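You operate a simulated robot arm through the tools that you are given. There is no shell and no other tool. Be economical: measure what you need, move in short steps, check, and stop when the job is done.

You run a simulated two-armed robot. Do the job below in one go: nothing can be reset, and whatever is moved stays where it is left.

## Task
Carry the kit crate with both arms and set it on the top of the drawer cabinet.

It is judged by the outcome, as a careful person would: the job done as asked, and still so three seconds after it is handed in. It fails if anything else is knocked over, pushed out of place, dropped, spilled or broken.

## Robot
Two 7-joint arms with two-finger parallel grippers on one trunk, on a base that drives. Base frame: it is fixed to the floor where the robot stands at the start and does not move with it; the origin is under the middle of the robot, x ahead of it, y to its left, z up. Readings come in m, rad, newtons and seconds.
The left shoulder is at the start at [0.05, 0.161, 1.098], the right one opposite. With the tool pointing down near the work surface each hand reaches from about 0.1 to 0.52 m from the robot's upright axis, wherever it stands, measured 20 degrees to its own side. Places, roughly: top of the drawer cabinet [3.1, 0.2, 0.8]. Payload 3.43 kg a hand.
The tool frame of a hand sits at the grasp point between the pads (the TCP): z along the fingers, y along the line on which they close. The tips reach 0.03 m beyond it. The gripper opens to 0.094 m. The fingers are 0.028 m wide and 0.01 m thick; the gripper's body (0.05 by 0.096 m) begins 0.055 m behind the TCP.
Orientation is that of the tool frame in the base frame, as [roll, pitch, yaw] about the fixed x, y, z axes, in that order (R = Rz(yaw) Ry(pitch) Rx(roll)). With the fingers straight down and closing along the base's y, the tool's x points along the base's -x, its y along +y and its z along -z.

## Interface
- The arms move only by the tool move_arm. It takes "left_commands", "right_commands" or both (then of equal length, played together; a hand with none holds still); each is a list that holds one entry, the list of rows, each a list of 7 numbers: the closure in counts, from 0 (fully open) to 255 (shut), then the shift along the base's x, y, z in m, then the turn, a rotation vector about the base's x, y, z in rad. In form: [[[jaw, dx, dy, dz, ax, ay, az], ...]]. A call has 1 to 20 rows; each row shifts and turns the commanded pose from where the row before left it. A row lasts 0.2 s, in which the tool goes at most 0.05 m and 0.15 rad; a call with a longer step from one row to the next is refused whole, and so is a gripper value outside its range. A pose out of reach is approached as far as the arm can. The call stops where the force on the tool passes 40 N (or 10 N more than at its start, if that is more) or the arm is blocked; 0.2 s more then pass. Each finger travels about 0.045 m/s and halts on what it meets, pressing with about 40 N; the grip force reading is that of the motor and also rises with nothing between the fingers. The clock runs only during rows and for 0.2 s after the last one: add rows that do not move to give the fingers time. The reply holds the time, the measured pose of the TCP, the force on the tool along the base axes, the opening and the grip force, in the units named above and with some noise, with the torque about the TCP (base axes, N m) and any sound that the robot's microphone picked up.
- Cameras (640 x 400 px; columns grow to the right, rows downward): "scene" is now at [0.1077, 0.0283, 1.1935]; the picture's right is [0.41, -0.91, 0.00], its down [-0.75, -0.33, -0.57] and it looks along [0.52, 0.23, -0.82] (base axes); focal length 285 px, centre (320, 200). "left" rides on the left gripper at [0.076, -0.014, -0.103] in its tool frame; the picture's right is [0.18, 0.98, 0.00], its down [-0.75, 0.14, -0.64] and it looks along [-0.63, 0.12, 0.77] (tool axes); focal length 243 px, centre (320, 200). "right" rides on the right gripper at [0.076, 0.014, -0.103] in its tool frame; the picture's right is [-0.18, 0.98, 0.00], its down [-0.75, -0.14, -0.64] and it looks along [-0.63, -0.12, 0.77] (tool axes); focal length 243 px, centre (320, 200). There is no depth. A picture from a camera that has moved, and an enlarged one, comes with that camera's place and axes in the base frame and with its lens.
- get_image(camera): a new picture of that camera. It takes no simulated time.
- slide_trunk(by): slides the trunk up (or, below 0, down) by that many m; the arms and the scene camera ride with it, the base frame stays. It gives what a move gives, with no picture.
- roll_base(legs): drives the robot by 1 to 6 legs, each [ahead, left, turn to the left] in m, m and rad, along the robot's own axes; the way and the turn of a leg run together, so that a leg with both is an arc; at most 1.5 m and 3.142 rad a leg. The arms and the cameras ride along, it lands a little off, and it stops where it bumps. It gives what a move gives.
- pan_tilt(pan, tilt): turns the head with the scene camera to pan (to the left, within 1.396 rad either way) and tilt (down, from -0.506 to 1.204), counted from straight ahead of the robot. It gives what a move gives.
- inspect(camera, box): a new picture of the part [left, top, right, bottom] of that camera's present view, enlarged. It takes no simulated time.
- job_done(): hands the job in; it is judged then, once.

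Go step by step. Nothing tells you exact positions but the pictures and the camera data: compare them with the known pose of the tool, close in by small moves and look again before you grip or let go. The budget is 120 turns and 88 pictures, counting those below and the enlarged ones. Unless the task says otherwise, let go and move clear before handing in, and close with one line.

The tools are called after "Call:" as a command line: name --argument value ..., lists and objects as JSON in quotes. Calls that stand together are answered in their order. move_arm: Moves the arms, as the interface text tells. Its arguments: {"type":"object","properties":{"left_commands":{"type":"array","items":{"type":"array","items":{"type":"array","items":{"type":"number"}}}},"right_commands":{"type":"array","items":{"type":"array","items":{"type":"array","items":{"type":"number"}}}}},"required":[]} The other tools are called the same way: slide_trunk (by) slides the trunk up or down; roll_base (legs) drives the base; pan_tilt (pan, tilt) turns the head that bears the scene camera; get_image (camera) takes a picture; inspect (camera, box) takes an enlarged picture of a part of a camera's view; job_done () hands the job in.

At the start:

```text
time_s: 0.0
left_tool_pos: [0.3754, 0.2644, 0.6739]
left_ee_rot: [3.141, 0.001, -3.141]
left_ft_force: [0.0, -0.9, -0.4]
left_wrist_torque: [-0.01, -0.02, -0.04]
left_grip_width: 0.0939
left_grip_force: 0.0
right_tool_pos: [0.3452, -0.0134, 0.7156]
right_ee_rot: [-3.139, 0.0, -3.141]
right_ft_force: [0.3, -0.3, -0.4]
right_wrist_torque: [0.0, -0.04, -0.02]
right_grip_width: 0.0939
right_grip_force: 0.0
trunk travel left (down, up): [-0.125, 0.142]
robot x, y, heading: [-0.0048, -0.0009, -0.001]
head pan, tilt: [0.417, 0.96]
```

scene: 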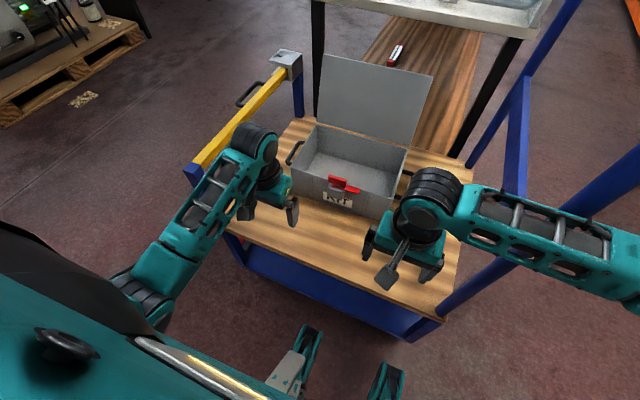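
right: 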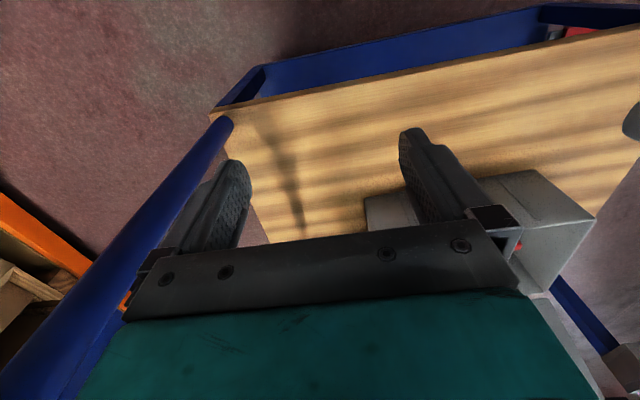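
left: 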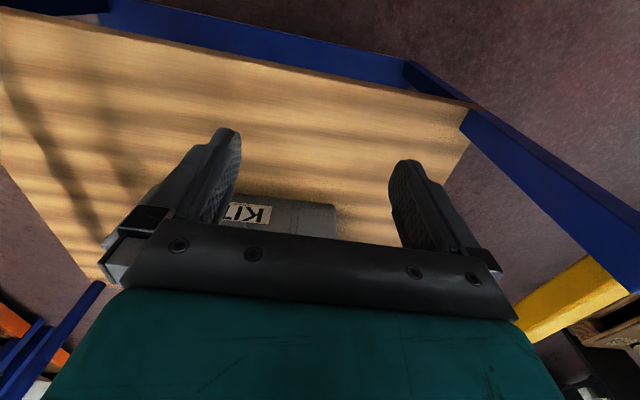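

I see an open-lidded kit crate with black side handles on a cart in front of me. I'll enlarge it and look around for the cabinet.

Call:
inspect --camera "scene" --box '[220, 40, 480, 240]'

Call:
pan_tilt --pan 0.0 --tilt 0.3

Call:
get_image --camera "scene"

```text
2.00 times, centred on (350, 140) of scene
camera zoom: at [0.1077, 0.0283, 1.1935], right [0.41, -0.91, 0.0], down [-0.75, -0.33, -0.57], along [0.52, 0.23, -0.82], focal length 571 px, centre (260, 320)
```

zoom: 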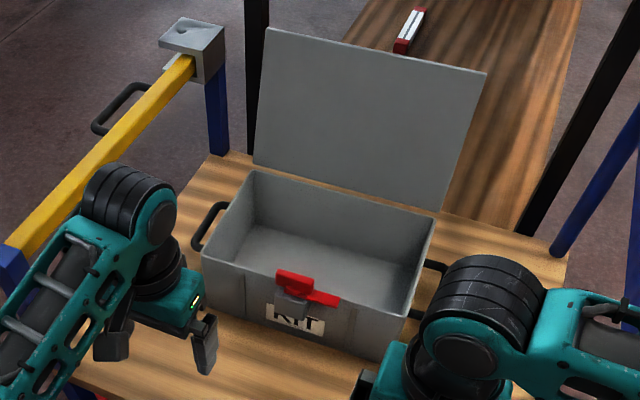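

```text
time_s: 1.0
left_tool_pos: [0.3745, 0.2649, 0.6744]
left_ee_rot: [3.141, -0.001, 3.141]
left_ft_force: [1.1, 0.1, -0.1]
left_wrist_torque: [0.01, -0.02, 0.01]
left_grip_width: 0.0937
left_grip_force: 0.1
right_tool_pos: [0.346, -0.0136, 0.715]
right_ee_rot: [-3.14, 0.001, 3.141]
right_ft_force: [0.3, 0.3, 0.4]
right_wrist_torque: [-0.01, -0.01, -0.01]
right_grip_width: 0.0938
right_grip_force: 0.0
trunk travel left (down, up): [-0.125, 0.142]
robot x, y, heading: [0.0023, 0.0015, -0.003]
head pan, tilt: [0.0, 0.3]
```

```text
83 pictures are left
camera scene: at [0.1352, -0.0008, 1.2501], right [0.0, -1.0, 0.0], down [-0.3, 0.0, -0.96], along [0.96, 0.0, -0.3], focal length 285 px, centre (320, 200)
```

scene: 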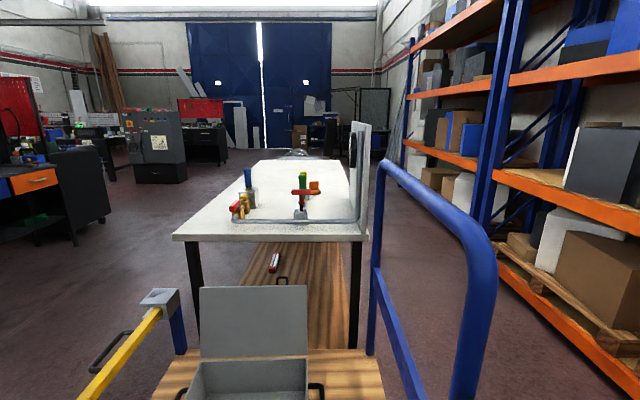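

The cart with the crate stands before a table; the cabinet is apparently behind the table. I'll look at the left side, and the area ahead with less tilt.

Call:
inspect --camera "scene" --box '[160, 100, 400, 250]'

Call:
pan_tilt --pan 0.7 --tilt 0.45

Call:
get_image --camera "scene"

Call:
pan_tilt --pan 0.1 --tilt 0.95

Call:
get_image --camera "scene"

```text
2.67 times, centred on (280, 175) of scene
camera zoom: at [0.1352, -0.0008, 1.2501], right [0.0, -1.0, 0.0], down [-0.3, 0.0, -0.96], along [0.96, 0.0, -0.3], focal length 761 px, centre (427, 267)
```

zoom: 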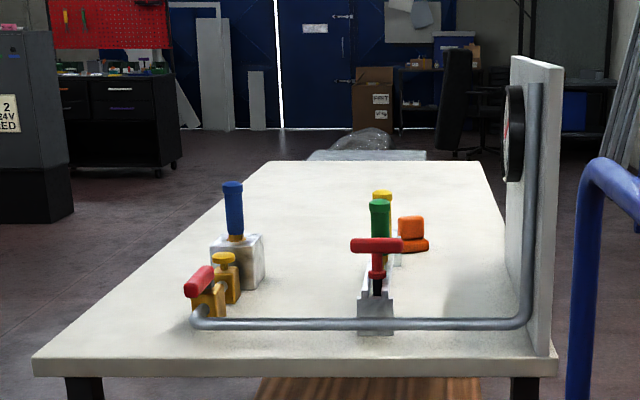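

```text
time_s: 2.1
left_tool_pos: [0.3758, 0.2639, 0.6746]
left_ee_rot: [3.142, -0.002, 3.141]
left_ft_force: [-0.3, -0.6, 0.5]
left_wrist_torque: [0.0, -0.01, -0.01]
left_grip_width: 0.0937
left_grip_force: 0.1
right_tool_pos: [0.3458, -0.014, 0.7159]
right_ee_rot: [-3.141, 0.0, -3.141]
right_ft_force: [0.1, -0.5, 0.1]
right_wrist_torque: [0.01, 0.05, 0.0]
right_grip_width: 0.094
right_grip_force: 0.1
trunk travel left (down, up): [-0.125, 0.142]
robot x, y, heading: [-0.0012, -0.0005, -0.002]
head pan, tilt: [0.7, 0.45]
```

```text
81 pictures are left
camera scene: at [0.1122, 0.0582, 1.2363], right [0.64, -0.77, 0.0], down [-0.33, -0.28, -0.9], along [0.69, 0.58, -0.44], focal length 285 px, centre (320, 200)
```

scene: 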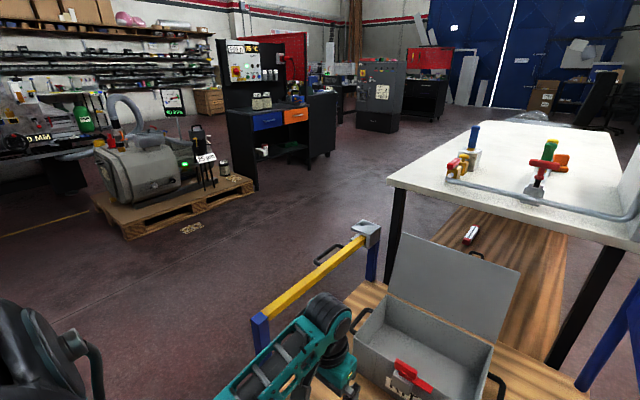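

```text
time_s: 3.1
left_tool_pos: [0.3744, 0.2638, 0.6736]
left_ee_rot: [3.14, 0.0, 3.141]
left_ft_force: [-0.4, -0.2, 0.8]
left_wrist_torque: [0.03, 0.01, 0.01]
left_grip_width: 0.0939
left_grip_force: 0.1
right_tool_pos: [0.3463, -0.0132, 0.7158]
right_ee_rot: [-3.14, 0.0, -3.141]
right_ft_force: [-0.3, 0.0, -0.1]
right_wrist_torque: [0.01, 0.01, -0.01]
right_grip_width: 0.0939
right_grip_force: 0.1
trunk travel left (down, up): [-0.125, 0.142]
robot x, y, heading: [-0.0004, -0.0023, -0.002]
head pan, tilt: [0.099, 0.949]
```

```text
80 pictures are left
camera scene: at [0.1142, 0.0064, 1.1943], right [0.1, -0.99, 0.0], down [-0.81, -0.08, -0.58], along [0.58, 0.06, -0.81], focal length 285 px, centre (320, 200)
```

scene: 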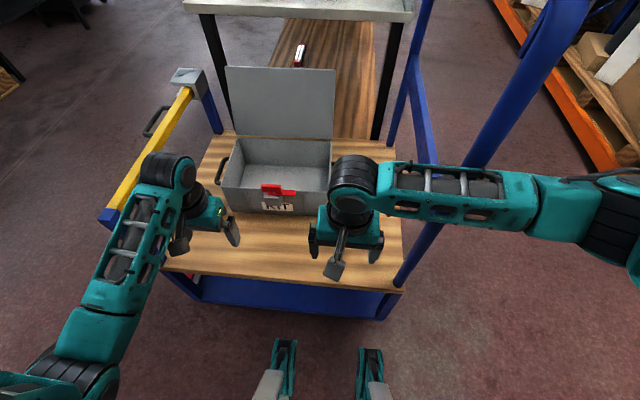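

The crate sits around x 0.57–0.75, y 0.02–0.32 with a handle on each side; the cart is bounded at left by a yellow bar. I'll draw the hands back to see the crate unobstructed.

Call:
move_arm --left_commands '[[[0, -0.04, 0.02, 0.03, 0, 0, 0], [0, -0.04, 0.02, 0.03, 0, 0, 0], [0, -0.04, 0.02, 0.02, 0, 0, 0], [0, 0, 0, 0, 0, 0, 0]]]' --right_commands '[[[0, -0.02, -0.04, 0.01, 0, 0, 0], [0, -0.02, -0.04, 0.01, 0, 0, 0], [0, -0.02, -0.04, 0.01, 0, 0, 0], [0, -0.02, -0.04, 0.01, 0, 0, 0]]]'

Call:
pan_tilt --pan 0.26 --tilt 0.75

Call:
get_image --camera "scene"

Call:
inspect --camera "scene" --box '[200, 120, 420, 260]'

```text
refused: row 1 steps farther than a row can; nothing moved
```

```text
time_s: 3.8
left_tool_pos: [0.3753, 0.2644, 0.6728]
left_ee_rot: [-3.14, -0.002, -3.141]
left_ft_force: [0.0, 0.1, 0.0]
left_wrist_torque: [-0.01, -0.02, 0.04]
left_grip_width: 0.0941
left_grip_force: 0.0
right_tool_pos: [0.3469, -0.0134, 0.7161]
right_ee_rot: [-3.141, 0.0, 3.14]
right_ft_force: [0.4, 1.0, 0.0]
right_wrist_torque: [0.0, -0.01, -0.01]
right_grip_width: 0.0941
right_grip_force: 0.1
trunk travel left (down, up): [-0.125, 0.142]
robot x, y, heading: [-0.0035, -0.0022, -0.002]
head pan, tilt: [0.26, 0.75]
```

```text
79 pictures are left
camera scene: at [0.1219, 0.0204, 1.2098], right [0.26, -0.97, 0.0], down [-0.66, -0.18, -0.73], along [0.71, 0.19, -0.68], focal length 285 px, centre (320, 200)
```

scene: 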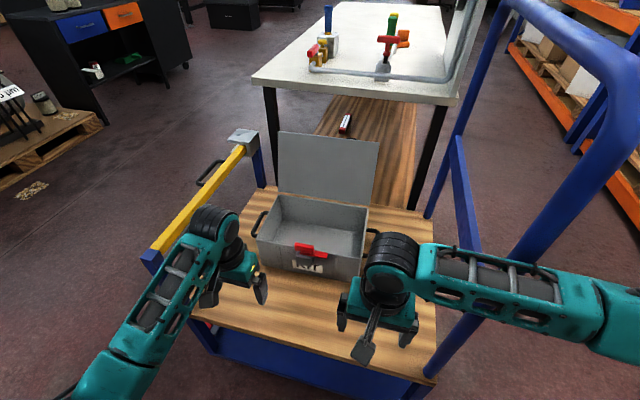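

```text
2.86 times, centred on (310, 190) of scene
camera zoom: at [0.1219, 0.0204, 1.2098], right [0.26, -0.97, 0.0], down [-0.66, -0.18, -0.73], along [0.71, 0.19, -0.68], focal length 815 px, centre (349, 229)
```

zoom: 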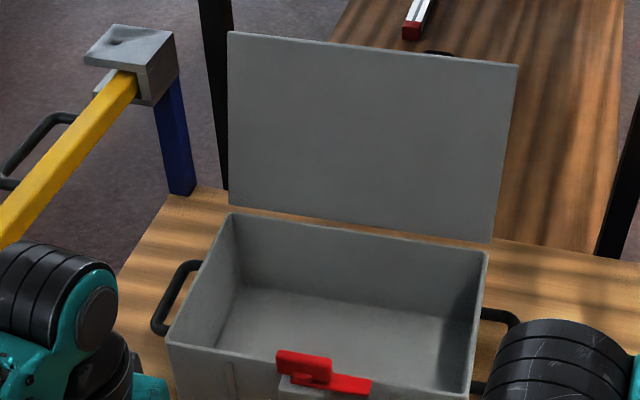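

A row was too long (combined step over 0.05); I'll repeat with smaller steps to uncover the crate.

Call:
move_arm --left_commands '[[[0, -0.03, 0.015, 0.03, 0, 0, 0], [0, -0.03, 0.015, 0.03, 0, 0, 0], [0, -0.03, 0.015, 0.03, 0, 0, 0], [0, -0.03, 0, 0.02, 0, 0, 0], [0, 0, 0, 0, 0, 0, 0]]]' --right_commands '[[[0, -0.02, -0.035, 0.02, 0, 0, 0], [0, -0.02, -0.035, 0.02, 0, 0, 0], [0, -0.02, -0.035, 0.02, 0, 0, 0], [0, -0.02, -0.035, 0.01, 0, 0, 0], [0, 0, 0, 0, 0, 0, 0]]]'

Call:
inspect --camera "scene" --box '[200, 120, 440, 270]'

Call:
get_image --camera "left"

Call:
get_image --camera "right"

```text
time_s: 5.0
left_tool_pos: [0.2543, 0.3093, 0.7853]
left_ee_rot: [3.141, -0.002, -3.141]
left_ft_force: [-0.4, -0.5, 1.0]
left_wrist_torque: [0.03, -0.01, 0.01]
left_grip_width: 0.0939
left_grip_force: 0.1
right_tool_pos: [0.2665, -0.1532, 0.7867]
right_ee_rot: [-3.14, 0.001, 3.141]
right_ft_force: [-0.7, 0.4, 1.1]
right_wrist_torque: [-0.01, -0.01, 0.06]
right_grip_width: 0.094
right_grip_force: 0.1
trunk travel left (down, up): [-0.125, 0.142]
robot x, y, heading: [0.0003, 0.0013, -0.002]
head pan, tilt: [0.26, 0.75]
```

```text
2.67 times, centred on (320, 195) of scene
camera zoom: at [0.1218, 0.0203, 1.2098], right [0.26, -0.97, 0.0], down [-0.66, -0.18, -0.73], along [0.71, 0.19, -0.68], focal length 761 px, centre (320, 213)
```

zoom: 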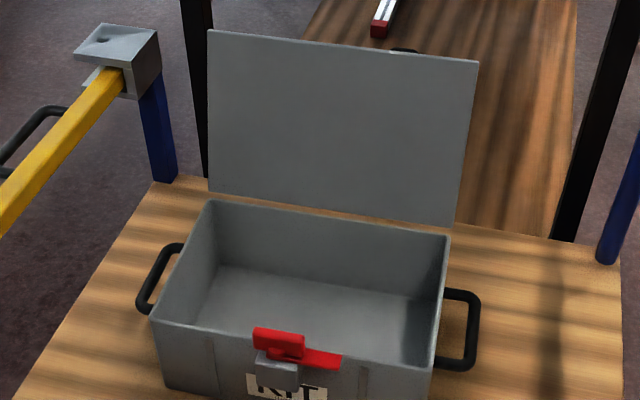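

```text
76 pictures are left
camera left: at [0.1782, 0.2944, 0.888], right [-0.18, 0.98, 0.0], down [0.75, 0.14, 0.64], along [0.63, 0.12, -0.77], focal length 243 px, centre (320, 200)
```

left: 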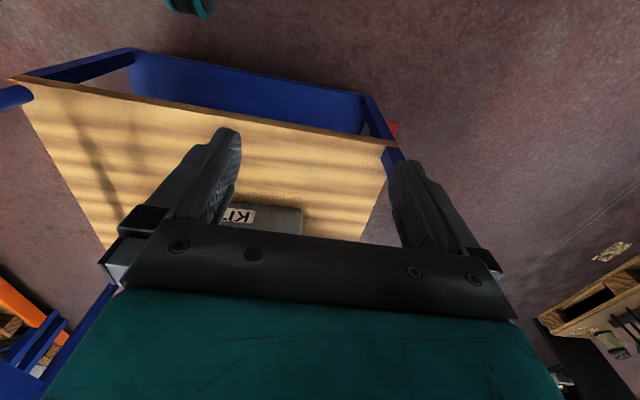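

```text
75 pictures are left
camera right: at [0.1918, -0.1392, 0.8886], right [0.18, 0.98, 0.0], down [0.75, -0.14, 0.64], along [0.63, -0.12, -0.77], focal length 243 px, centre (320, 200)
```

right: 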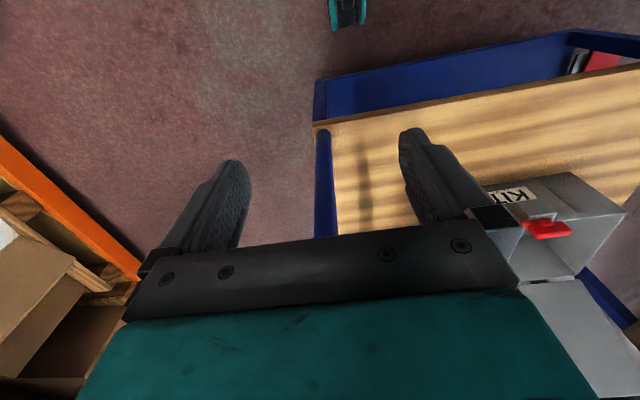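

The crate rim is at z≈0.59, handles at about (0.665, 0.358, 0.54) and (0.68, −0.004, 0.54). I need to come nearer, so I check the base front's clearance to the cart.

Call:
pan_tilt --pan 0.2 --tilt 1.204

Call:
get_image --camera "scene"

```text
time_s: 5.9
left_tool_pos: [0.2542, 0.3093, 0.7838]
left_ee_rot: [3.142, 0.0, -3.141]
left_ft_force: [1.2, -0.2, 0.5]
left_wrist_torque: [0.0, -0.01, 0.0]
left_grip_width: 0.094
left_grip_force: 0.0
right_tool_pos: [0.2676, -0.1533, 0.7859]
right_ee_rot: [-3.14, 0.0, 3.141]
right_ft_force: [-0.4, -0.2, 0.4]
right_wrist_torque: [-0.01, -0.01, 0.0]
right_grip_width: 0.094
right_grip_force: 0.1
trunk travel left (down, up): [-0.125, 0.142]
robot x, y, heading: [0.0021, -0.0008, -0.0]
head pan, tilt: [0.201, 1.201]
```

```text
74 pictures are left
camera scene: at [0.0966, 0.0103, 1.1781], right [0.2, -0.98, 0.0], down [-0.91, -0.19, -0.36], along [0.36, 0.07, -0.93], focal length 285 px, centre (320, 200)
```

scene: 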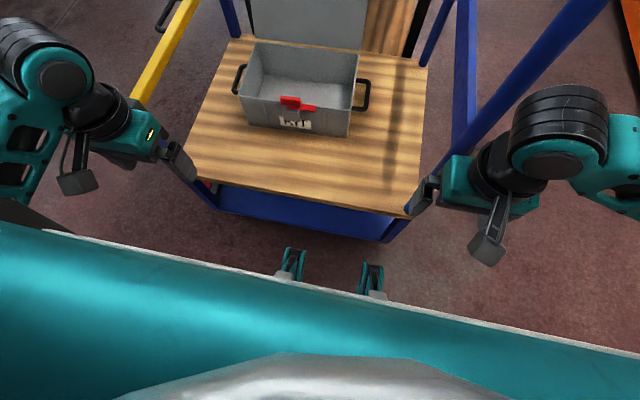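

The base front has roughly 0.08 m to the cart. I tuck the left hand inward, then drive a bit ahead and left to centre on the crate, then lower the trunk.

Call:
move_arm --left_commands '[[[0, 0, -0.04, 0.02, 0, 0, 0], [0, 0, -0.04, 0.02, 0, 0, 0], [0, 0, -0.03, 0.02, 0, 0, 0], [0, 0, 0, 0, 0, 0, 0]]]'

Call:
roll_base --legs '[[0, 0.178, 0], [0.06, 0, 0]]'

Call:
get_image --camera "scene"

```text
time_s: 6.9
left_tool_pos: [0.2607, 0.1986, 0.8394]
left_ee_rot: [3.14, -0.005, 3.141]
left_ft_force: [0.6, 0.1, -0.2]
left_wrist_torque: [0.02, -0.01, 0.01]
left_grip_width: 0.094
left_grip_force: 0.0
left hand out of reach, approached as far as the arm can: row 3
right_tool_pos: [0.2679, -0.1529, 0.7863]
right_ee_rot: [3.141, 0.0, 3.141]
right_ft_force: [-0.8, -0.3, 0.7]
right_wrist_torque: [0.01, 0.0, -0.02]
right_grip_width: 0.0938
right_grip_force: 0.1
trunk travel left (down, up): [-0.125, 0.142]
robot x, y, heading: [-0.0018, 0.0004, -0.001]
head pan, tilt: [0.201, 1.201]
```

```text
time_s: 9.1
left_tool_pos: [0.3089, 0.3771, 0.8396]
left_ee_rot: [3.141, -0.003, -3.138]
left_ft_force: [0.8, 0.3, 0.0]
left_wrist_torque: [0.01, 0.03, 0.0]
left_grip_width: 0.0939
left_grip_force: 0.1
right_tool_pos: [0.3182, 0.0242, 0.7867]
right_ee_rot: [-3.139, 0.003, -3.138]
right_ft_force: [0.9, 0.3, -0.9]
right_wrist_torque: [-0.02, 0.02, 0.0]
right_grip_width: 0.0938
right_grip_force: 0.0
trunk travel left (down, up): [-0.125, 0.142]
robot x, y, heading: [0.0478, 0.1785, 0.004]
head pan, tilt: [0.201, 1.201]
stopped in leg 2: the robot was blocked; the commanded pose is now the measured one
```

```text
73 pictures are left
camera scene: at [0.145, 0.1872, 1.1781], right [0.2, -0.98, 0.0], down [-0.91, -0.19, -0.36], along [0.35, 0.07, -0.93], focal length 285 px, centre (320, 200)
```

scene: 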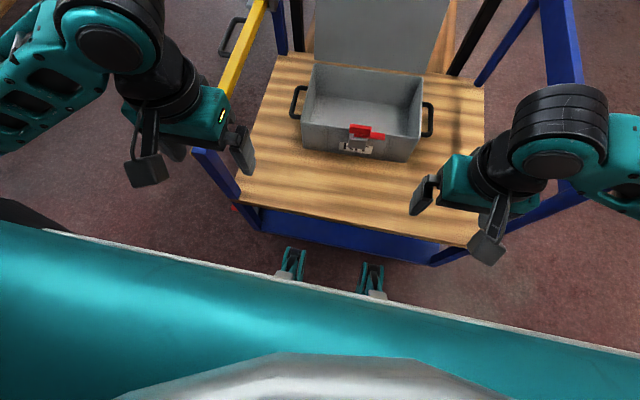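

The base touched the cart at x≈0.048; I back off a centimetre, shift the left hand inward a little, then lower the trunk.

Call:
roll_base --legs '[[-0.012, 0, 0]]'

Call:
move_arm --left_commands '[[[0, 0, -0.015, 0, 0, 0, 0], [0, 0, -0.01, 0, 0, 0, 0], [0, 0, 0, 0, 0, 0, 0]]]'

Call:
slide_trunk --by -0.12

Call:
pan_tilt --pan 0.0 --tilt 0.85

Call:
get_image --camera "scene"

Call:
inspect --camera "scene" --box '[210, 100, 430, 240]'

```text
time_s: 9.8
left_tool_pos: [0.2953, 0.3765, 0.8402]
left_ee_rot: [3.139, -0.002, -3.133]
left_ft_force: [0.1, 0.6, -0.4]
left_wrist_torque: [0.0, 0.03, -0.02]
left_grip_width: 0.0943
left_grip_force: 0.0
right_tool_pos: [0.3054, 0.0242, 0.7875]
right_ee_rot: [-3.14, 0.002, -3.137]
right_ft_force: [-0.7, 1.2, 1.1]
right_wrist_torque: [0.01, -0.04, 0.02]
right_grip_width: 0.094
right_grip_force: 0.1
trunk travel left (down, up): [-0.125, 0.142]
robot x, y, heading: [0.0336, 0.1783, 0.007]
head pan, tilt: [0.201, 1.201]
```

```text
time_s: 10.6
left_tool_pos: [0.2965, 0.3518, 0.8394]
left_ee_rot: [3.14, -0.003, -3.134]
left_ft_force: [1.3, -0.2, 0.5]
left_wrist_torque: [-0.01, -0.01, -0.01]
left_grip_width: 0.0938
left_grip_force: 0.1
right_tool_pos: [0.3074, 0.0244, 0.7868]
right_ee_rot: [-3.139, 0.002, -3.138]
right_ft_force: [-0.8, 0.2, 0.0]
right_wrist_torque: [-0.02, 0.02, 0.01]
right_grip_width: 0.0939
right_grip_force: 0.1
trunk travel left (down, up): [-0.125, 0.142]
robot x, y, heading: [0.0366, 0.176, 0.002]
head pan, tilt: [0.201, 1.201]
```

```text
time_s: 12.1
left_tool_pos: [0.2972, 0.3517, 0.7198]
left_ee_rot: [3.139, -0.002, -3.135]
left_ft_force: [-0.3, 0.8, 0.0]
left_wrist_torque: [0.01, 0.01, 0.04]
left_grip_width: 0.0942
left_grip_force: 0.1
right_tool_pos: [0.306, 0.0243, 0.6671]
right_ee_rot: [-3.14, 0.002, -3.138]
right_ft_force: [0.3, 1.2, -0.4]
right_wrist_torque: [-0.01, 0.0, -0.01]
right_grip_width: 0.0939
right_grip_force: 0.0
trunk travel left (down, up): [-0.005, 0.262]
robot x, y, heading: [0.0363, 0.1751, 0.002]
head pan, tilt: [0.201, 1.201]
```

```text
time_s: 13.0
left_tool_pos: [0.2956, 0.3521, 0.7193]
left_ee_rot: [3.14, -0.004, -3.136]
left_ft_force: [1.2, -0.2, -1.0]
left_wrist_torque: [0.0, -0.02, -0.03]
left_grip_width: 0.0939
left_grip_force: 0.0
right_tool_pos: [0.3055, 0.0247, 0.6677]
right_ee_rot: [-3.14, 0.001, -3.138]
right_ft_force: [0.0, 0.9, 0.0]
right_wrist_torque: [-0.01, -0.04, -0.02]
right_grip_width: 0.0941
right_grip_force: 0.1
trunk travel left (down, up): [-0.005, 0.262]
robot x, y, heading: [0.0383, 0.1798, 0.003]
head pan, tilt: [0.0, 0.85]
```

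```text
72 pictures are left
camera scene: at [0.1562, 0.1762, 1.0818], right [0.01, -1.0, 0.0], down [-0.75, 0.0, -0.66], along [0.66, 0.0, -0.75], focal length 285 px, centre (320, 200)
```

scene: 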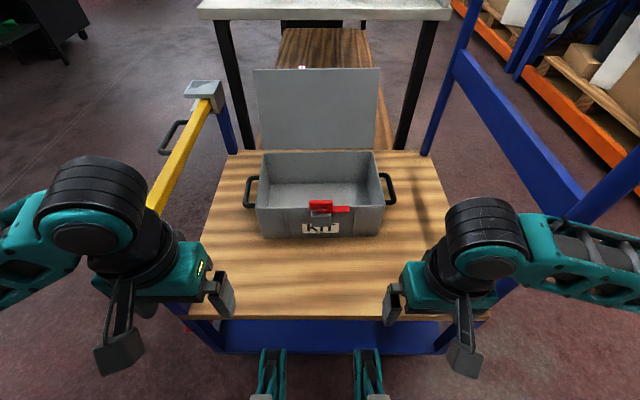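

```text
2.86 times, centred on (320, 170) of scene
camera zoom: at [0.1562, 0.1762, 1.0818], right [0.01, -1.0, 0.0], down [-0.75, 0.0, -0.66], along [0.66, 0.0, -0.75], focal length 815 px, centre (320, 286)
```

zoom: 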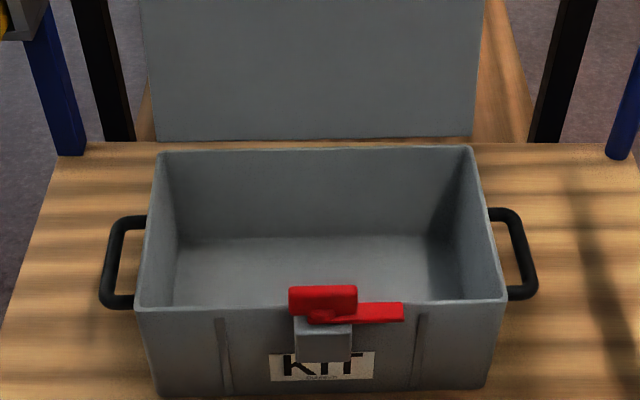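

Handle bars are at about left (0.663, 0.362), right (0.679, −0.010), z≈0.54. The yellow bar is close beside the left handle, so I'll grip the right handle first; I move the right hand above it with a slightly forward tilt and half-closed fingers.

Call:
move_arm --right_commands '[[[157, 0.02, -0.02, 0.02, 0, -0.06, 0.025], [157, 0.03, -0.015, 0.015, 0, -0.06, 0.025], [157, 0.045, 0, 0, 0, -0.05, 0], [157, 0.045, 0, 0, 0, -0.05, 0], [157, 0.045, 0, 0, 0, 0, 0], [157, 0.045, 0, 0, 0, 0, 0], [157, 0.045, 0, 0, 0, 0, 0], [157, 0.045, 0, 0, 0, 0, 0], [157, 0.045, 0, 0, 0, 0, 0], [157, 0, 0, 0, 0, 0, 0]]]'

Call:
get_image --camera "scene"

Call:
get_image --camera "right"

```text
time_s: 15.2
left_tool_pos: [0.2972, 0.3572, 0.7209]
left_ee_rot: [-3.136, 0.004, -3.13]
left_ft_force: [0.0, 0.0, 0.3]
left_wrist_torque: [0.0, -0.02, 0.01]
left_grip_width: 0.0942
left_grip_force: 0.0
right_tool_pos: [0.6739, 0.0027, 0.7045]
right_ee_rot: [-3.129, 0.228, -3.07]
right_ft_force: [0.5, 0.8, -0.3]
right_wrist_torque: [-0.03, -0.02, 0.0]
right_grip_width: 0.0361
right_grip_force: 0.1
trunk travel left (down, up): [-0.005, 0.262]
robot x, y, heading: [0.0393, 0.1762, 0.012]
head pan, tilt: [0.0, 0.85]
```

```text
70 pictures are left
camera scene: at [0.1556, 0.182, 1.0828], right [0.01, -1.0, 0.01], down [-0.75, -0.01, -0.66], along [0.66, 0.0, -0.75], focal length 285 px, centre (320, 200)
```

scene: 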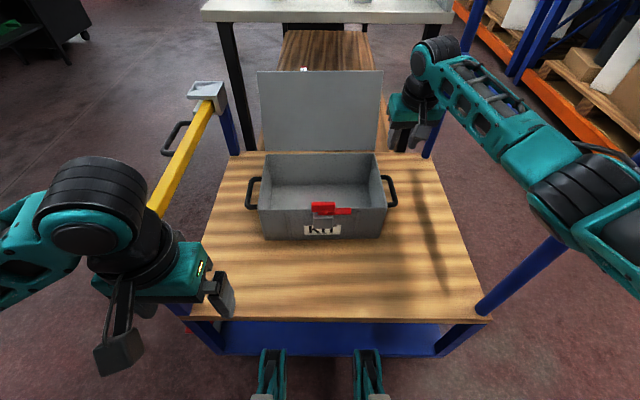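

```text
69 pictures are left
camera right: at [0.5768, 0.0106, 0.787], right [0.11, 0.99, 0.03], down [0.6, -0.09, 0.8], along [0.8, -0.07, -0.6], focal length 243 px, centre (320, 200)
```

right: 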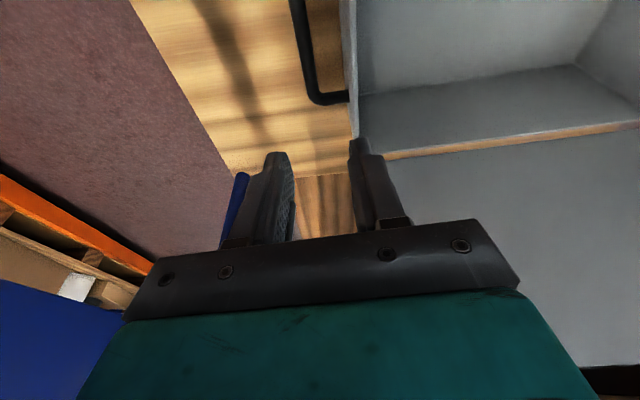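

The right hand is over the right handle. I shift it outward slightly, descend to just above the handle, and look.

Call:
move_arm --right_commands '[[[168, 0, -0.012, -0.02, 0, 0, 0], [168, 0, 0, -0.03, 0, 0, 0], [168, 0, 0, -0.03, 0, 0, 0], [168, 0, 0, -0.02, 0, 0, 0], [168, 0, 0, 0, 0, 0, 0]]]'

Call:
inspect --camera "scene" --box '[340, 120, 460, 220]'

Call:
get_image --camera "right"

```text
time_s: 16.4
left_tool_pos: [0.296, 0.3526, 0.7203]
left_ee_rot: [3.141, -0.002, -3.134]
left_ft_force: [-0.1, 0.2, 0.8]
left_wrist_torque: [0.0, 0.01, 0.0]
left_grip_width: 0.0941
left_grip_force: 0.1
right_tool_pos: [0.6722, -0.0204, 0.5997]
right_ee_rot: [-3.131, 0.223, -3.088]
right_ft_force: [-0.2, -0.2, 0.0]
right_wrist_torque: [0.01, 0.0, 0.02]
right_grip_width: 0.0319
right_grip_force: 0.0
trunk travel left (down, up): [-0.005, 0.262]
robot x, y, heading: [0.0371, 0.1744, 0.008]
head pan, tilt: [0.0, 0.85]
```

```text
4.00 times, centred on (400, 170) of scene
camera zoom: at [0.1562, 0.1761, 1.0818], right [0.0, -1.0, 0.0], down [-0.75, 0.0, -0.66], along [0.66, 0.0, -0.75], focal length 1141 px, centre (0, 320)
```

zoom: 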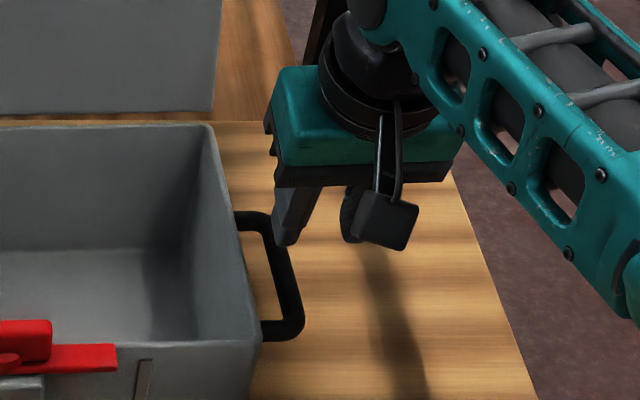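

```text
67 pictures are left
camera right: at [0.5743, -0.0115, 0.683], right [0.13, 0.99, 0.03], down [0.6, -0.1, 0.79], along [0.79, -0.08, -0.61], focal length 243 px, centre (320, 200)
```

right: 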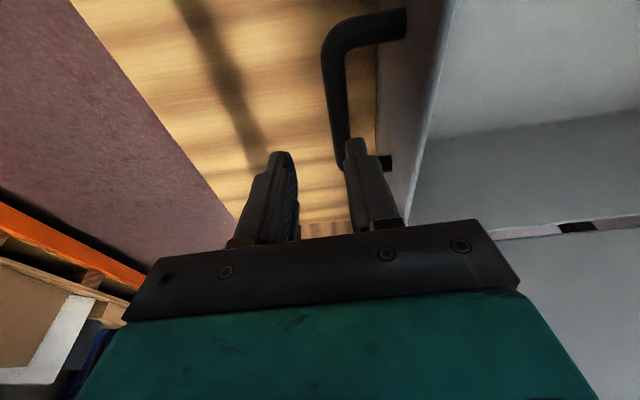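

The right inner finger is right above the bar; I shift about 14 mm toward the crate and look again.

Call:
move_arm --right_commands '[[[168, 0, 0.014, 0, 0, 0, 0], [168, 0, 0, 0, 0, 0, 0], [168, 0, 0, 0, 0, 0, 0]]]'

Call:
inspect --camera "right" --box '[200, 0, 520, 200]'

```text
time_s: 17.2
left_tool_pos: [0.2972, 0.3518, 0.7211]
left_ee_rot: [3.139, -0.001, -3.135]
left_ft_force: [-0.1, -0.4, 0.5]
left_wrist_torque: [0.01, 0.03, 0.01]
left_grip_width: 0.0943
left_grip_force: 0.0
right_tool_pos: [0.6715, -0.0072, 0.6013]
right_ee_rot: [-3.131, 0.221, -3.088]
right_ft_force: [0.6, 0.7, -0.1]
right_wrist_torque: [0.03, -0.01, -0.01]
right_grip_width: 0.0322
right_grip_force: 0.1
trunk travel left (down, up): [-0.005, 0.262]
robot x, y, heading: [0.0338, 0.1778, 0.005]
head pan, tilt: [0.0, 0.85]
```

```text
2.00 times, centred on (360, 100) of right
camera zoom: at [0.5743, 0.003, 0.6837], right [0.13, 0.99, 0.03], down [0.6, -0.1, 0.79], along [0.79, -0.08, -0.61], focal length 485 px, centre (240, 400)
```

zoom: 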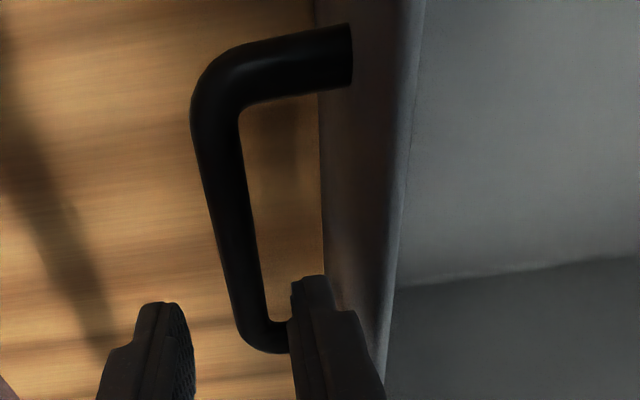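

Fingers now straddle the right bar. I descend carefully.

Call:
move_arm --right_commands '[[[168, 0, -0.002, -0.015, 0, 0, 0], [168, 0, 0, -0.015, 0, 0, 0], [168, 0, 0, -0.015, 0, 0, 0], [168, 0, 0, 0, 0, 0, 0]]]'

Call:
inspect --camera "right" --box '[200, 0, 520, 200]'

Call:
inspect --camera "scene" --box '[340, 120, 460, 220]'

```text
time_s: 18.2
left_tool_pos: [0.2968, 0.3525, 0.7196]
left_ee_rot: [3.139, -0.002, -3.135]
left_ft_force: [-0.7, 0.5, 0.0]
left_wrist_torque: [0.03, 0.02, -0.01]
left_grip_width: 0.0939
left_grip_force: 0.1
right_tool_pos: [0.6702, -0.0097, 0.5569]
right_ee_rot: [-3.132, 0.222, -3.088]
right_ft_force: [-0.5, 0.6, 0.3]
right_wrist_torque: [0.03, 0.03, 0.01]
right_grip_width: 0.0323
right_grip_force: 0.0
trunk travel left (down, up): [-0.005, 0.262]
robot x, y, heading: [0.0336, 0.1702, 0.005]
head pan, tilt: [0.0, 0.85]
```

```text
2.00 times, centred on (360, 100) of right
camera zoom: at [0.5736, 0.0003, 0.6392], right [0.13, 0.99, 0.03], down [0.6, -0.1, 0.79], along [0.79, -0.08, -0.61], focal length 485 px, centre (240, 400)
```

zoom: 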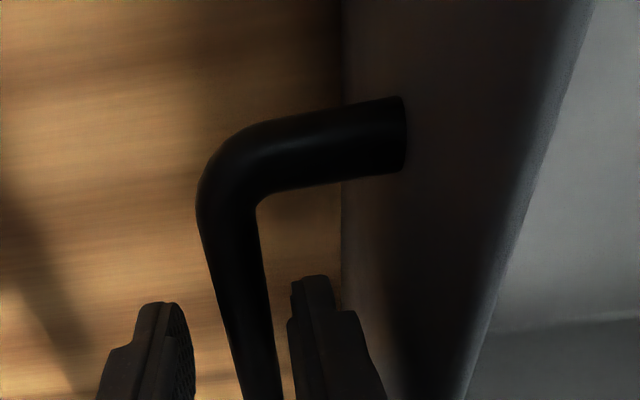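

```text
4.00 times, centred on (400, 170) of scene
camera zoom: at [0.1563, 0.1761, 1.0818], right [0.0, -1.0, 0.0], down [-0.75, 0.0, -0.66], along [0.66, 0.0, -0.75], focal length 1141 px, centre (0, 320)
```

zoom: 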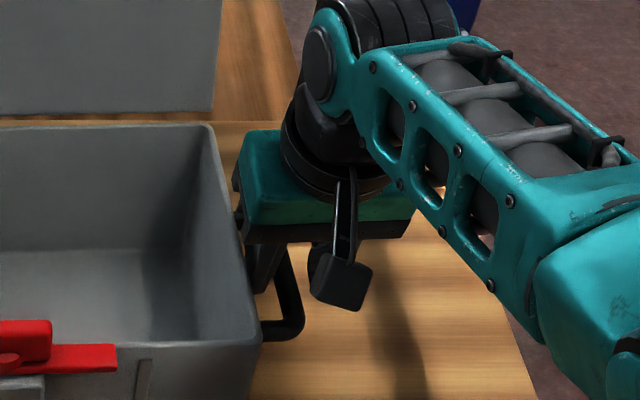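

The bar is between the fingers; bar z≈0.54. I go 6 mm lower and close the right gripper.

Call:
move_arm --right_commands '[[[168, 0, 0, -0.006, 0, 0, 0], [168, 0, 0, 0, 0, 0, 0], [255, 0, 0, 0, 0, 0, 0], [255, 0, 0, 0, 0, 0, 0], [255, 0, 0, 0, 0, 0, 0]]]'

Call:
inspect --camera "scene" --box '[130, 70, 430, 240]'

```text
time_s: 19.4
left_tool_pos: [0.296, 0.3522, 0.7206]
left_ee_rot: [3.139, -0.002, -3.135]
left_ft_force: [0.5, -0.1, 0.4]
left_wrist_torque: [0.0, 0.01, -0.02]
left_grip_width: 0.0939
left_grip_force: 0.0
right_tool_pos: [0.6699, -0.0082, 0.5497]
right_ee_rot: [-3.133, 0.22, -3.085]
right_ft_force: [0.0, 2.3, -0.1]
right_wrist_torque: [0.08, -0.15, -0.02]
right_grip_width: 0.0136
right_grip_force: 40.1
trunk travel left (down, up): [-0.005, 0.262]
robot x, y, heading: [0.0357, 0.1801, 0.001]
head pan, tilt: [0.0, 0.85]
```

```text
2.13 times, centred on (280, 155) of scene
camera zoom: at [0.1562, 0.1762, 1.0818], right [0.01, -1.0, 0.0], down [-0.75, 0.0, -0.66], along [0.66, 0.0, -0.75], focal length 609 px, centre (405, 296)
```

zoom: 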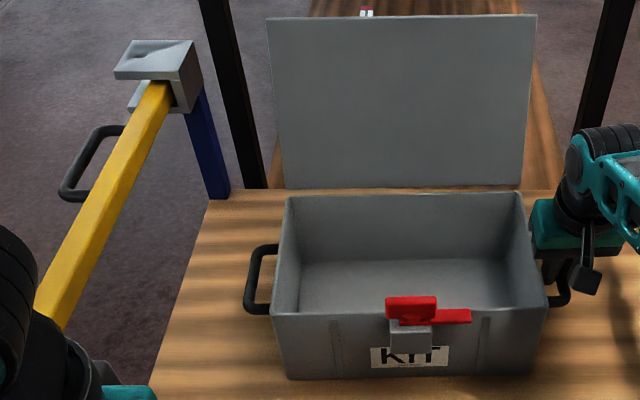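

The right handle is held firmly. I drag the crate 5 cm to the right, away from the yellow bar, to make room for the left hand.

Call:
move_arm --right_commands '[[[255, 0, -0.01, 0, 0, 0, 0], [255, 0, -0.01, 0, 0, 0, 0], [255, 0, -0.01, 0, 0, 0, 0], [255, 0, -0.01, 0, 0, 0, 0], [255, 0, -0.01, 0, 0, 0, 0], [255, 0, 0, 0, 0, 0, 0]]]'

Call:
inspect --camera "scene" --box '[170, 70, 470, 240]'

```text
time_s: 20.8
left_tool_pos: [0.2966, 0.3519, 0.7204]
left_ee_rot: [3.141, -0.001, -3.134]
left_ft_force: [0.8, -0.4, 0.0]
left_wrist_torque: [0.01, 0.0, 0.02]
left_grip_width: 0.0941
left_grip_force: 0.1
right_tool_pos: [0.6705, -0.0598, 0.5501]
right_ee_rot: [-3.13, 0.222, -3.085]
right_ft_force: [1.3, 0.4, 0.7]
right_wrist_torque: [0.02, -0.25, 0.07]
right_grip_width: 0.0132
right_grip_force: 40.1
trunk travel left (down, up): [-0.005, 0.262]
robot x, y, heading: [0.0334, 0.1752, 0.006]
head pan, tilt: [0.0, 0.85]
```

```text
2.13 times, centred on (320, 155) of scene
camera zoom: at [0.1562, 0.1762, 1.0818], right [0.0, -1.0, 0.0], down [-0.75, 0.0, -0.66], along [0.66, 0.0, -0.75], focal length 609 px, centre (320, 296)
```

zoom: 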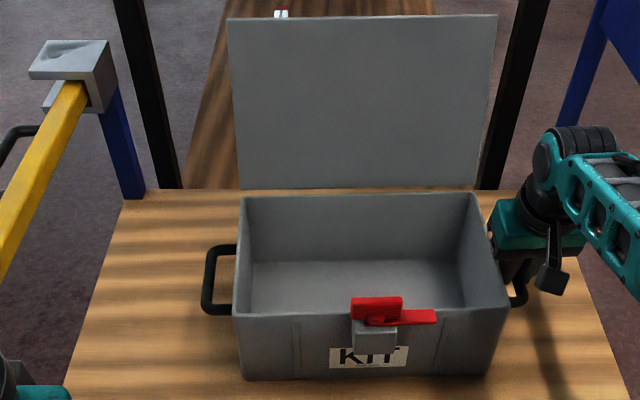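

The crate slid right nicely; left bar now around (0.657, 0.310, 0.54). I bring the left hand above it.

Call:
move_arm --left_commands '[[[168, 0.02, -0.022, 0, 0, -0.06, 0.02], [168, 0.03, -0.02, 0, 0, -0.06, 0.02], [168, 0.045, 0, 0, 0, -0.05, 0], [168, 0.045, 0, 0, 0, -0.05, 0], [168, 0.045, 0, 0, 0, 0, 0], [168, 0.045, 0, 0, 0, 0, 0], [168, 0.045, 0, -0.01, 0, 0, 0], [168, 0.045, 0, -0.02, 0, 0, 0], [168, 0.043, 0, -0.02, 0, 0, 0], [168, 0, 0, -0.03, 0, 0, 0], [168, 0, 0, -0.02, 0, 0, 0], [168, 0, 0, 0, 0, 0, 0]]]'

Call:
get_image --camera "scene"

Call:
inspect --camera "left" --box '[160, 0, 480, 200]'

```text
time_s: 23.4
left_tool_pos: [0.6586, 0.3091, 0.6195]
left_ee_rot: [-3.136, 0.219, -3.094]
left_ft_force: [1.0, -0.7, -0.5]
left_wrist_torque: [0.02, -0.04, -0.01]
left_grip_width: 0.0321
left_grip_force: 0.0
right_tool_pos: [0.6703, -0.0601, 0.5501]
right_ee_rot: [-3.131, 0.222, -3.086]
right_ft_force: [-0.9, -1.5, 2.7]
right_wrist_torque: [-0.08, 0.16, 0.03]
right_grip_width: 0.0132
right_grip_force: 40.2
trunk travel left (down, up): [-0.005, 0.262]
robot x, y, heading: [0.0388, 0.176, 0.005]
head pan, tilt: [0.0, 0.85]
```

```text
61 pictures are left
camera scene: at [0.1561, 0.1761, 1.0818], right [0.0, -1.0, 0.0], down [-0.75, 0.0, -0.66], along [0.66, 0.0, -0.75], focal length 285 px, centre (320, 200)
```

scene: 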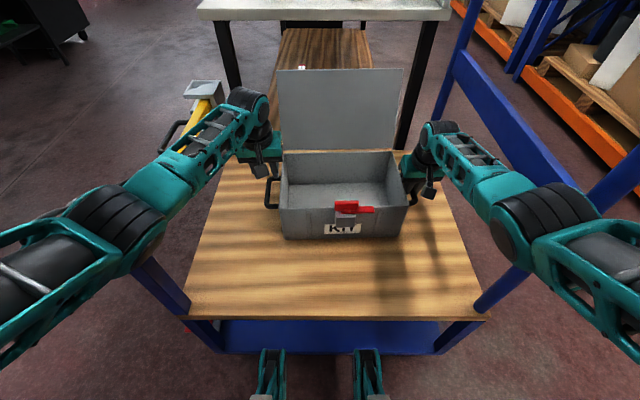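

```text
2.00 times, centred on (320, 100) of left
camera zoom: at [0.5634, 0.2901, 0.7042], right [-0.22, 0.97, -0.05], down [0.59, 0.17, 0.79], along [0.78, 0.15, -0.61], focal length 485 px, centre (320, 400)
```

zoom: 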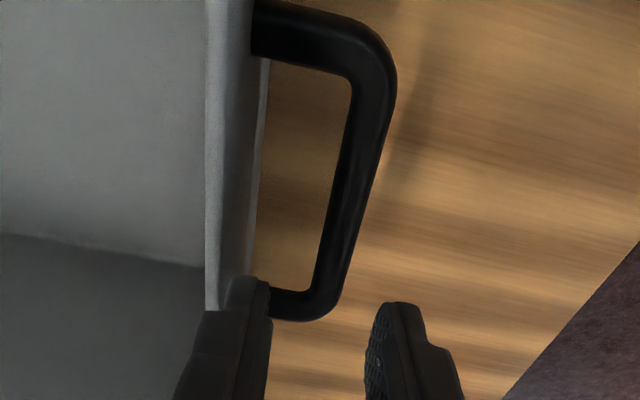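

Before descending I check the left forearm/elbow clearance over the yellow bar.

Call:
inspect --camera "scene" --box '[40, 70, 340, 330]'

Call:
get_image --camera "left"

Call:
pan_tilt --pan 0.8 --tilt 0.9

Call:
get_image --camera "scene"

```text
1.54 times, centred on (190, 200) of scene
camera zoom: at [0.1561, 0.1761, 1.0818], right [0.0, -1.0, 0.0], down [-0.75, 0.0, -0.66], along [0.66, 0.0, -0.75], focal length 439 px, centre (520, 200)
```

zoom: 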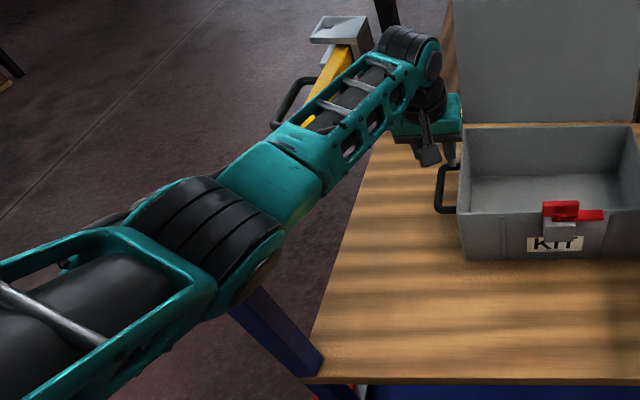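

```text
58 pictures are left
camera left: at [0.5634, 0.2901, 0.7042], right [-0.22, 0.97, -0.05], down [0.59, 0.17, 0.79], along [0.78, 0.15, -0.61], focal length 243 px, centre (320, 200)
```

left: 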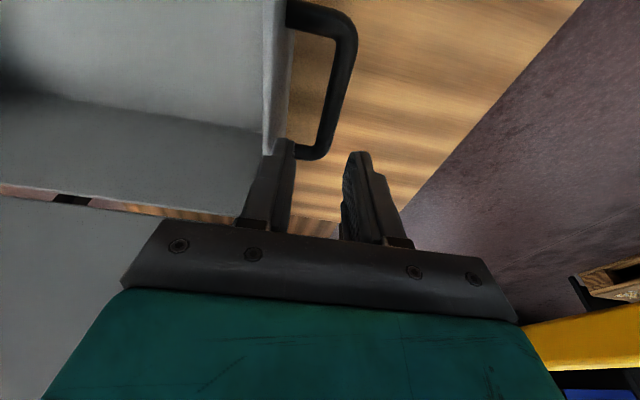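

```text
time_s: 24.5
left_tool_pos: [0.6584, 0.3099, 0.6199]
left_ee_rot: [-3.135, 0.218, -3.095]
left_ft_force: [0.4, 0.0, 0.4]
left_wrist_torque: [0.01, 0.01, 0.01]
left_grip_width: 0.0322
left_grip_force: 0.0
right_tool_pos: [0.6706, -0.0598, 0.5498]
right_ee_rot: [-3.132, 0.223, -3.088]
right_ft_force: [0.0, -2.3, 1.2]
right_wrist_torque: [-0.06, -0.03, 0.04]
right_grip_width: 0.0134
right_grip_force: 39.7
trunk travel left (down, up): [-0.005, 0.262]
robot x, y, heading: [0.0391, 0.1779, 0.001]
head pan, tilt: [0.799, 0.901]
```

```text
57 pictures are left
camera scene: at [0.1304, 0.23, 1.0779], right [0.72, -0.69, 0.0], down [-0.54, -0.56, -0.62], along [0.43, 0.45, -0.78], focal length 285 px, centre (320, 200)
```

scene: 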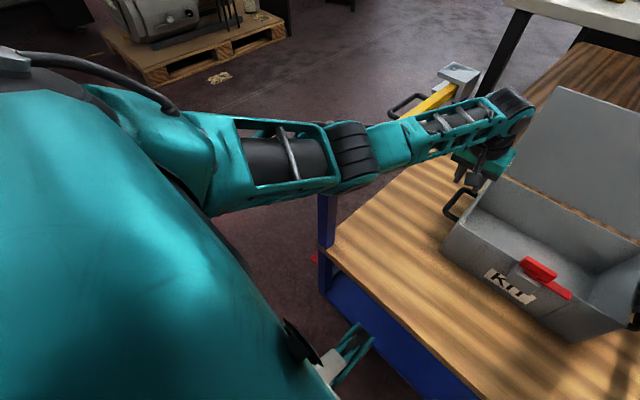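

The elbow is at about z 0.86, well above the bar (z≈0.69), and inside it. I narrow the opening slightly, shift 4 mm outward so the inner finger clears the rim, and descend part way.

Call:
move_arm --left_commands '[[[184, 0, 0.004, 0, 0, 0, 0], [184, 0, 0, -0.015, 0, 0, 0], [184, 0, 0, -0.01, 0, 0, 0], [184, 0, 0, 0, 0, 0, 0]]]'

Call:
inspect --camera "left" --box '[160, 0, 480, 200]'

```text
time_s: 25.5
left_tool_pos: [0.6579, 0.3133, 0.5946]
left_ee_rot: [-3.135, 0.216, -3.094]
left_ft_force: [-0.2, 0.3, -0.1]
left_wrist_torque: [0.02, -0.02, -0.04]
left_grip_width: 0.0262
left_grip_force: 0.0
right_tool_pos: [0.6714, -0.0597, 0.5512]
right_ee_rot: [-3.131, 0.221, -3.088]
right_ft_force: [-0.9, -1.3, 1.2]
right_wrist_torque: [0.0, -0.05, 0.03]
right_grip_width: 0.0135
right_grip_force: 39.9
trunk travel left (down, up): [-0.005, 0.262]
robot x, y, heading: [0.0346, 0.1765, 0.007]
head pan, tilt: [0.799, 0.901]
```

```text
2.00 times, centred on (320, 100) of left
camera zoom: at [0.5638, 0.2946, 0.6793], right [-0.22, 0.97, -0.05], down [0.59, 0.17, 0.79], along [0.78, 0.15, -0.61], focal length 485 px, centre (320, 400)
```

zoom: 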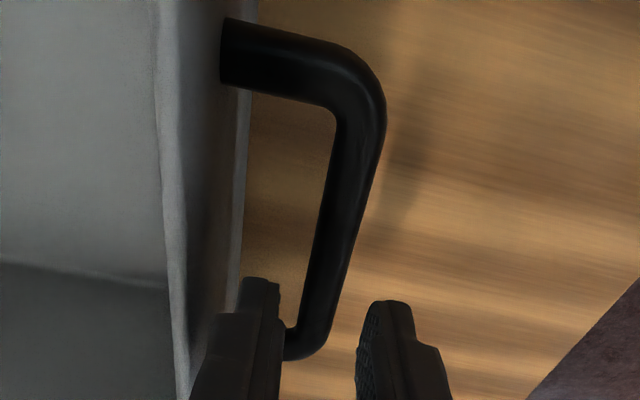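

Well centred over the bar. I descend to grip height and check.

Call:
move_arm --left_commands '[[[184, 0, 0, -0.015, 0, 0, 0], [184, 0, 0, -0.015, 0, 0, 0], [184, 0, 0, -0.013, 0, 0, 0], [184, 0, 0, 0, 0, 0, 0]]]'

Call:
inspect --camera "left" --box '[160, 0, 480, 200]'

```text
time_s: 26.5
left_tool_pos: [0.6595, 0.3127, 0.5526]
left_ee_rot: [-3.134, 0.218, -3.095]
left_ft_force: [-0.5, 0.2, 0.1]
left_wrist_torque: [0.01, 0.0, -0.03]
left_grip_width: 0.026
left_grip_force: 0.0
right_tool_pos: [0.6696, -0.06, 0.5509]
right_ee_rot: [-3.132, 0.221, -3.087]
right_ft_force: [-0.3, -0.4, 1.0]
right_wrist_torque: [0.01, 0.05, 0.06]
right_grip_width: 0.0134
right_grip_force: 40.0
trunk travel left (down, up): [-0.005, 0.262]
robot x, y, heading: [0.0328, 0.1761, 0.006]
head pan, tilt: [0.799, 0.901]
```

```text
2.00 times, centred on (320, 100) of left
camera zoom: at [0.5648, 0.2945, 0.6361], right [-0.22, 0.97, -0.05], down [0.59, 0.17, 0.79], along [0.78, 0.15, -0.61], focal length 485 px, centre (320, 400)
```

zoom: 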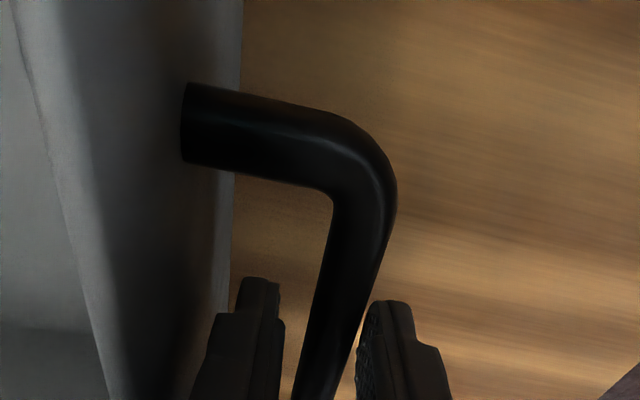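

The bar is between the left fingers. I close and lift both hands 3 cm.

Call:
move_arm --left_commands '[[[255, 0, 0, 0, 0, 0, 0], [255, 0, 0, 0, 0, 0, 0], [255, 0, 0, 0, 0, 0, 0]]]' --right_commands '[[[255, 0, 0, 0, 0, 0, 0], [255, 0, 0, 0, 0, 0, 0], [255, 0, 0, 0, 0, 0, 0]]]'

Call:
move_arm --left_commands '[[[255, 0, 0, 0.01, 0, 0, 0], [255, 0, 0, 0.01, 0, 0, 0], [255, 0, 0, 0.01, 0, 0, 0], [255, 0, 0, 0, 0, 0, 0]]]' --right_commands '[[[255, 0, 0, 0.01, 0, 0, 0], [255, 0, 0, 0.01, 0, 0, 0], [255, 0, 0, 0.01, 0, 0, 0], [255, 0, 0, 0, 0, 0, 0]]]'

Call:
pan_tilt --pan 0.0 --tilt 0.8

Call:
get_image --camera "scene"

```text
time_s: 27.3
left_tool_pos: [0.6611, 0.3144, 0.5516]
left_ee_rot: [-3.136, 0.219, -3.098]
left_ft_force: [-2.4, 4.7, 1.5]
left_wrist_torque: [0.05, -0.18, -1.16]
left_grip_width: 0.0137
left_grip_force: 39.8
right_tool_pos: [0.6707, -0.0588, 0.55]
right_ee_rot: [-3.131, 0.22, -3.085]
right_ft_force: [3.3, -3.1, 0.1]
right_wrist_torque: [-0.03, 0.32, 0.08]
right_grip_width: 0.0132
right_grip_force: 40.1
trunk travel left (down, up): [-0.005, 0.262]
robot x, y, heading: [0.031, 0.1729, 0.008]
head pan, tilt: [0.799, 0.901]
```

```text
time_s: 28.3
left_tool_pos: [0.6591, 0.3138, 0.5809]
left_ee_rot: [-3.136, 0.214, -3.095]
left_ft_force: [-2.5, 3.2, -2.8]
left_wrist_torque: [0.03, 0.16, -1.08]
left_grip_width: 0.0136
left_grip_force: 39.7
right_tool_pos: [0.6715, -0.0605, 0.5798]
right_ee_rot: [-3.131, 0.222, -3.085]
right_ft_force: [2.2, -4.1, -2.8]
right_wrist_torque: [-0.05, -0.1, 0.46]
right_grip_width: 0.0133
right_grip_force: 40.1
trunk travel left (down, up): [-0.005, 0.262]
robot x, y, heading: [0.037, 0.1761, 0.009]
head pan, tilt: [0.799, 0.901]
```

```text
time_s: 29.4
left_tool_pos: [0.6601, 0.314, 0.5804]
left_ee_rot: [-3.134, 0.216, -3.094]
left_ft_force: [-1.6, 3.2, -3.6]
left_wrist_torque: [0.08, 0.23, -1.09]
left_grip_width: 0.0136
left_grip_force: 40.3
right_tool_pos: [0.6713, -0.0604, 0.5802]
right_ee_rot: [-3.132, 0.223, -3.089]
right_ft_force: [2.3, -3.9, -2.0]
right_wrist_torque: [-0.01, -0.12, 0.34]
right_grip_width: 0.0131
right_grip_force: 39.9
trunk travel left (down, up): [-0.005, 0.262]
robot x, y, heading: [0.0352, 0.1741, 0.005]
head pan, tilt: [0.0, 0.799]
```

```text
54 pictures are left
camera scene: at [0.1593, 0.1762, 1.0857], right [0.01, -1.0, 0.0], down [-0.72, 0.0, -0.7], along [0.7, 0.0, -0.72], focal length 285 px, centre (320, 200)
```

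scene: 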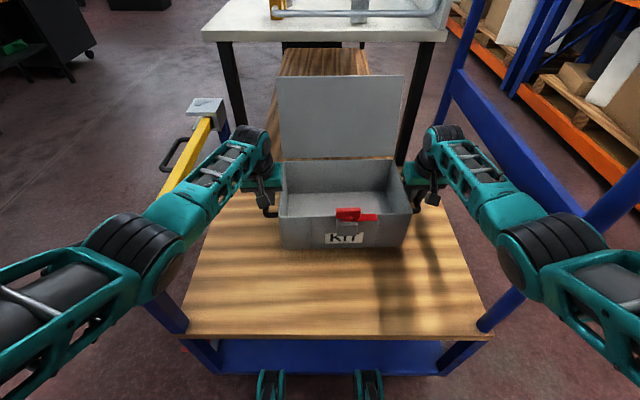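

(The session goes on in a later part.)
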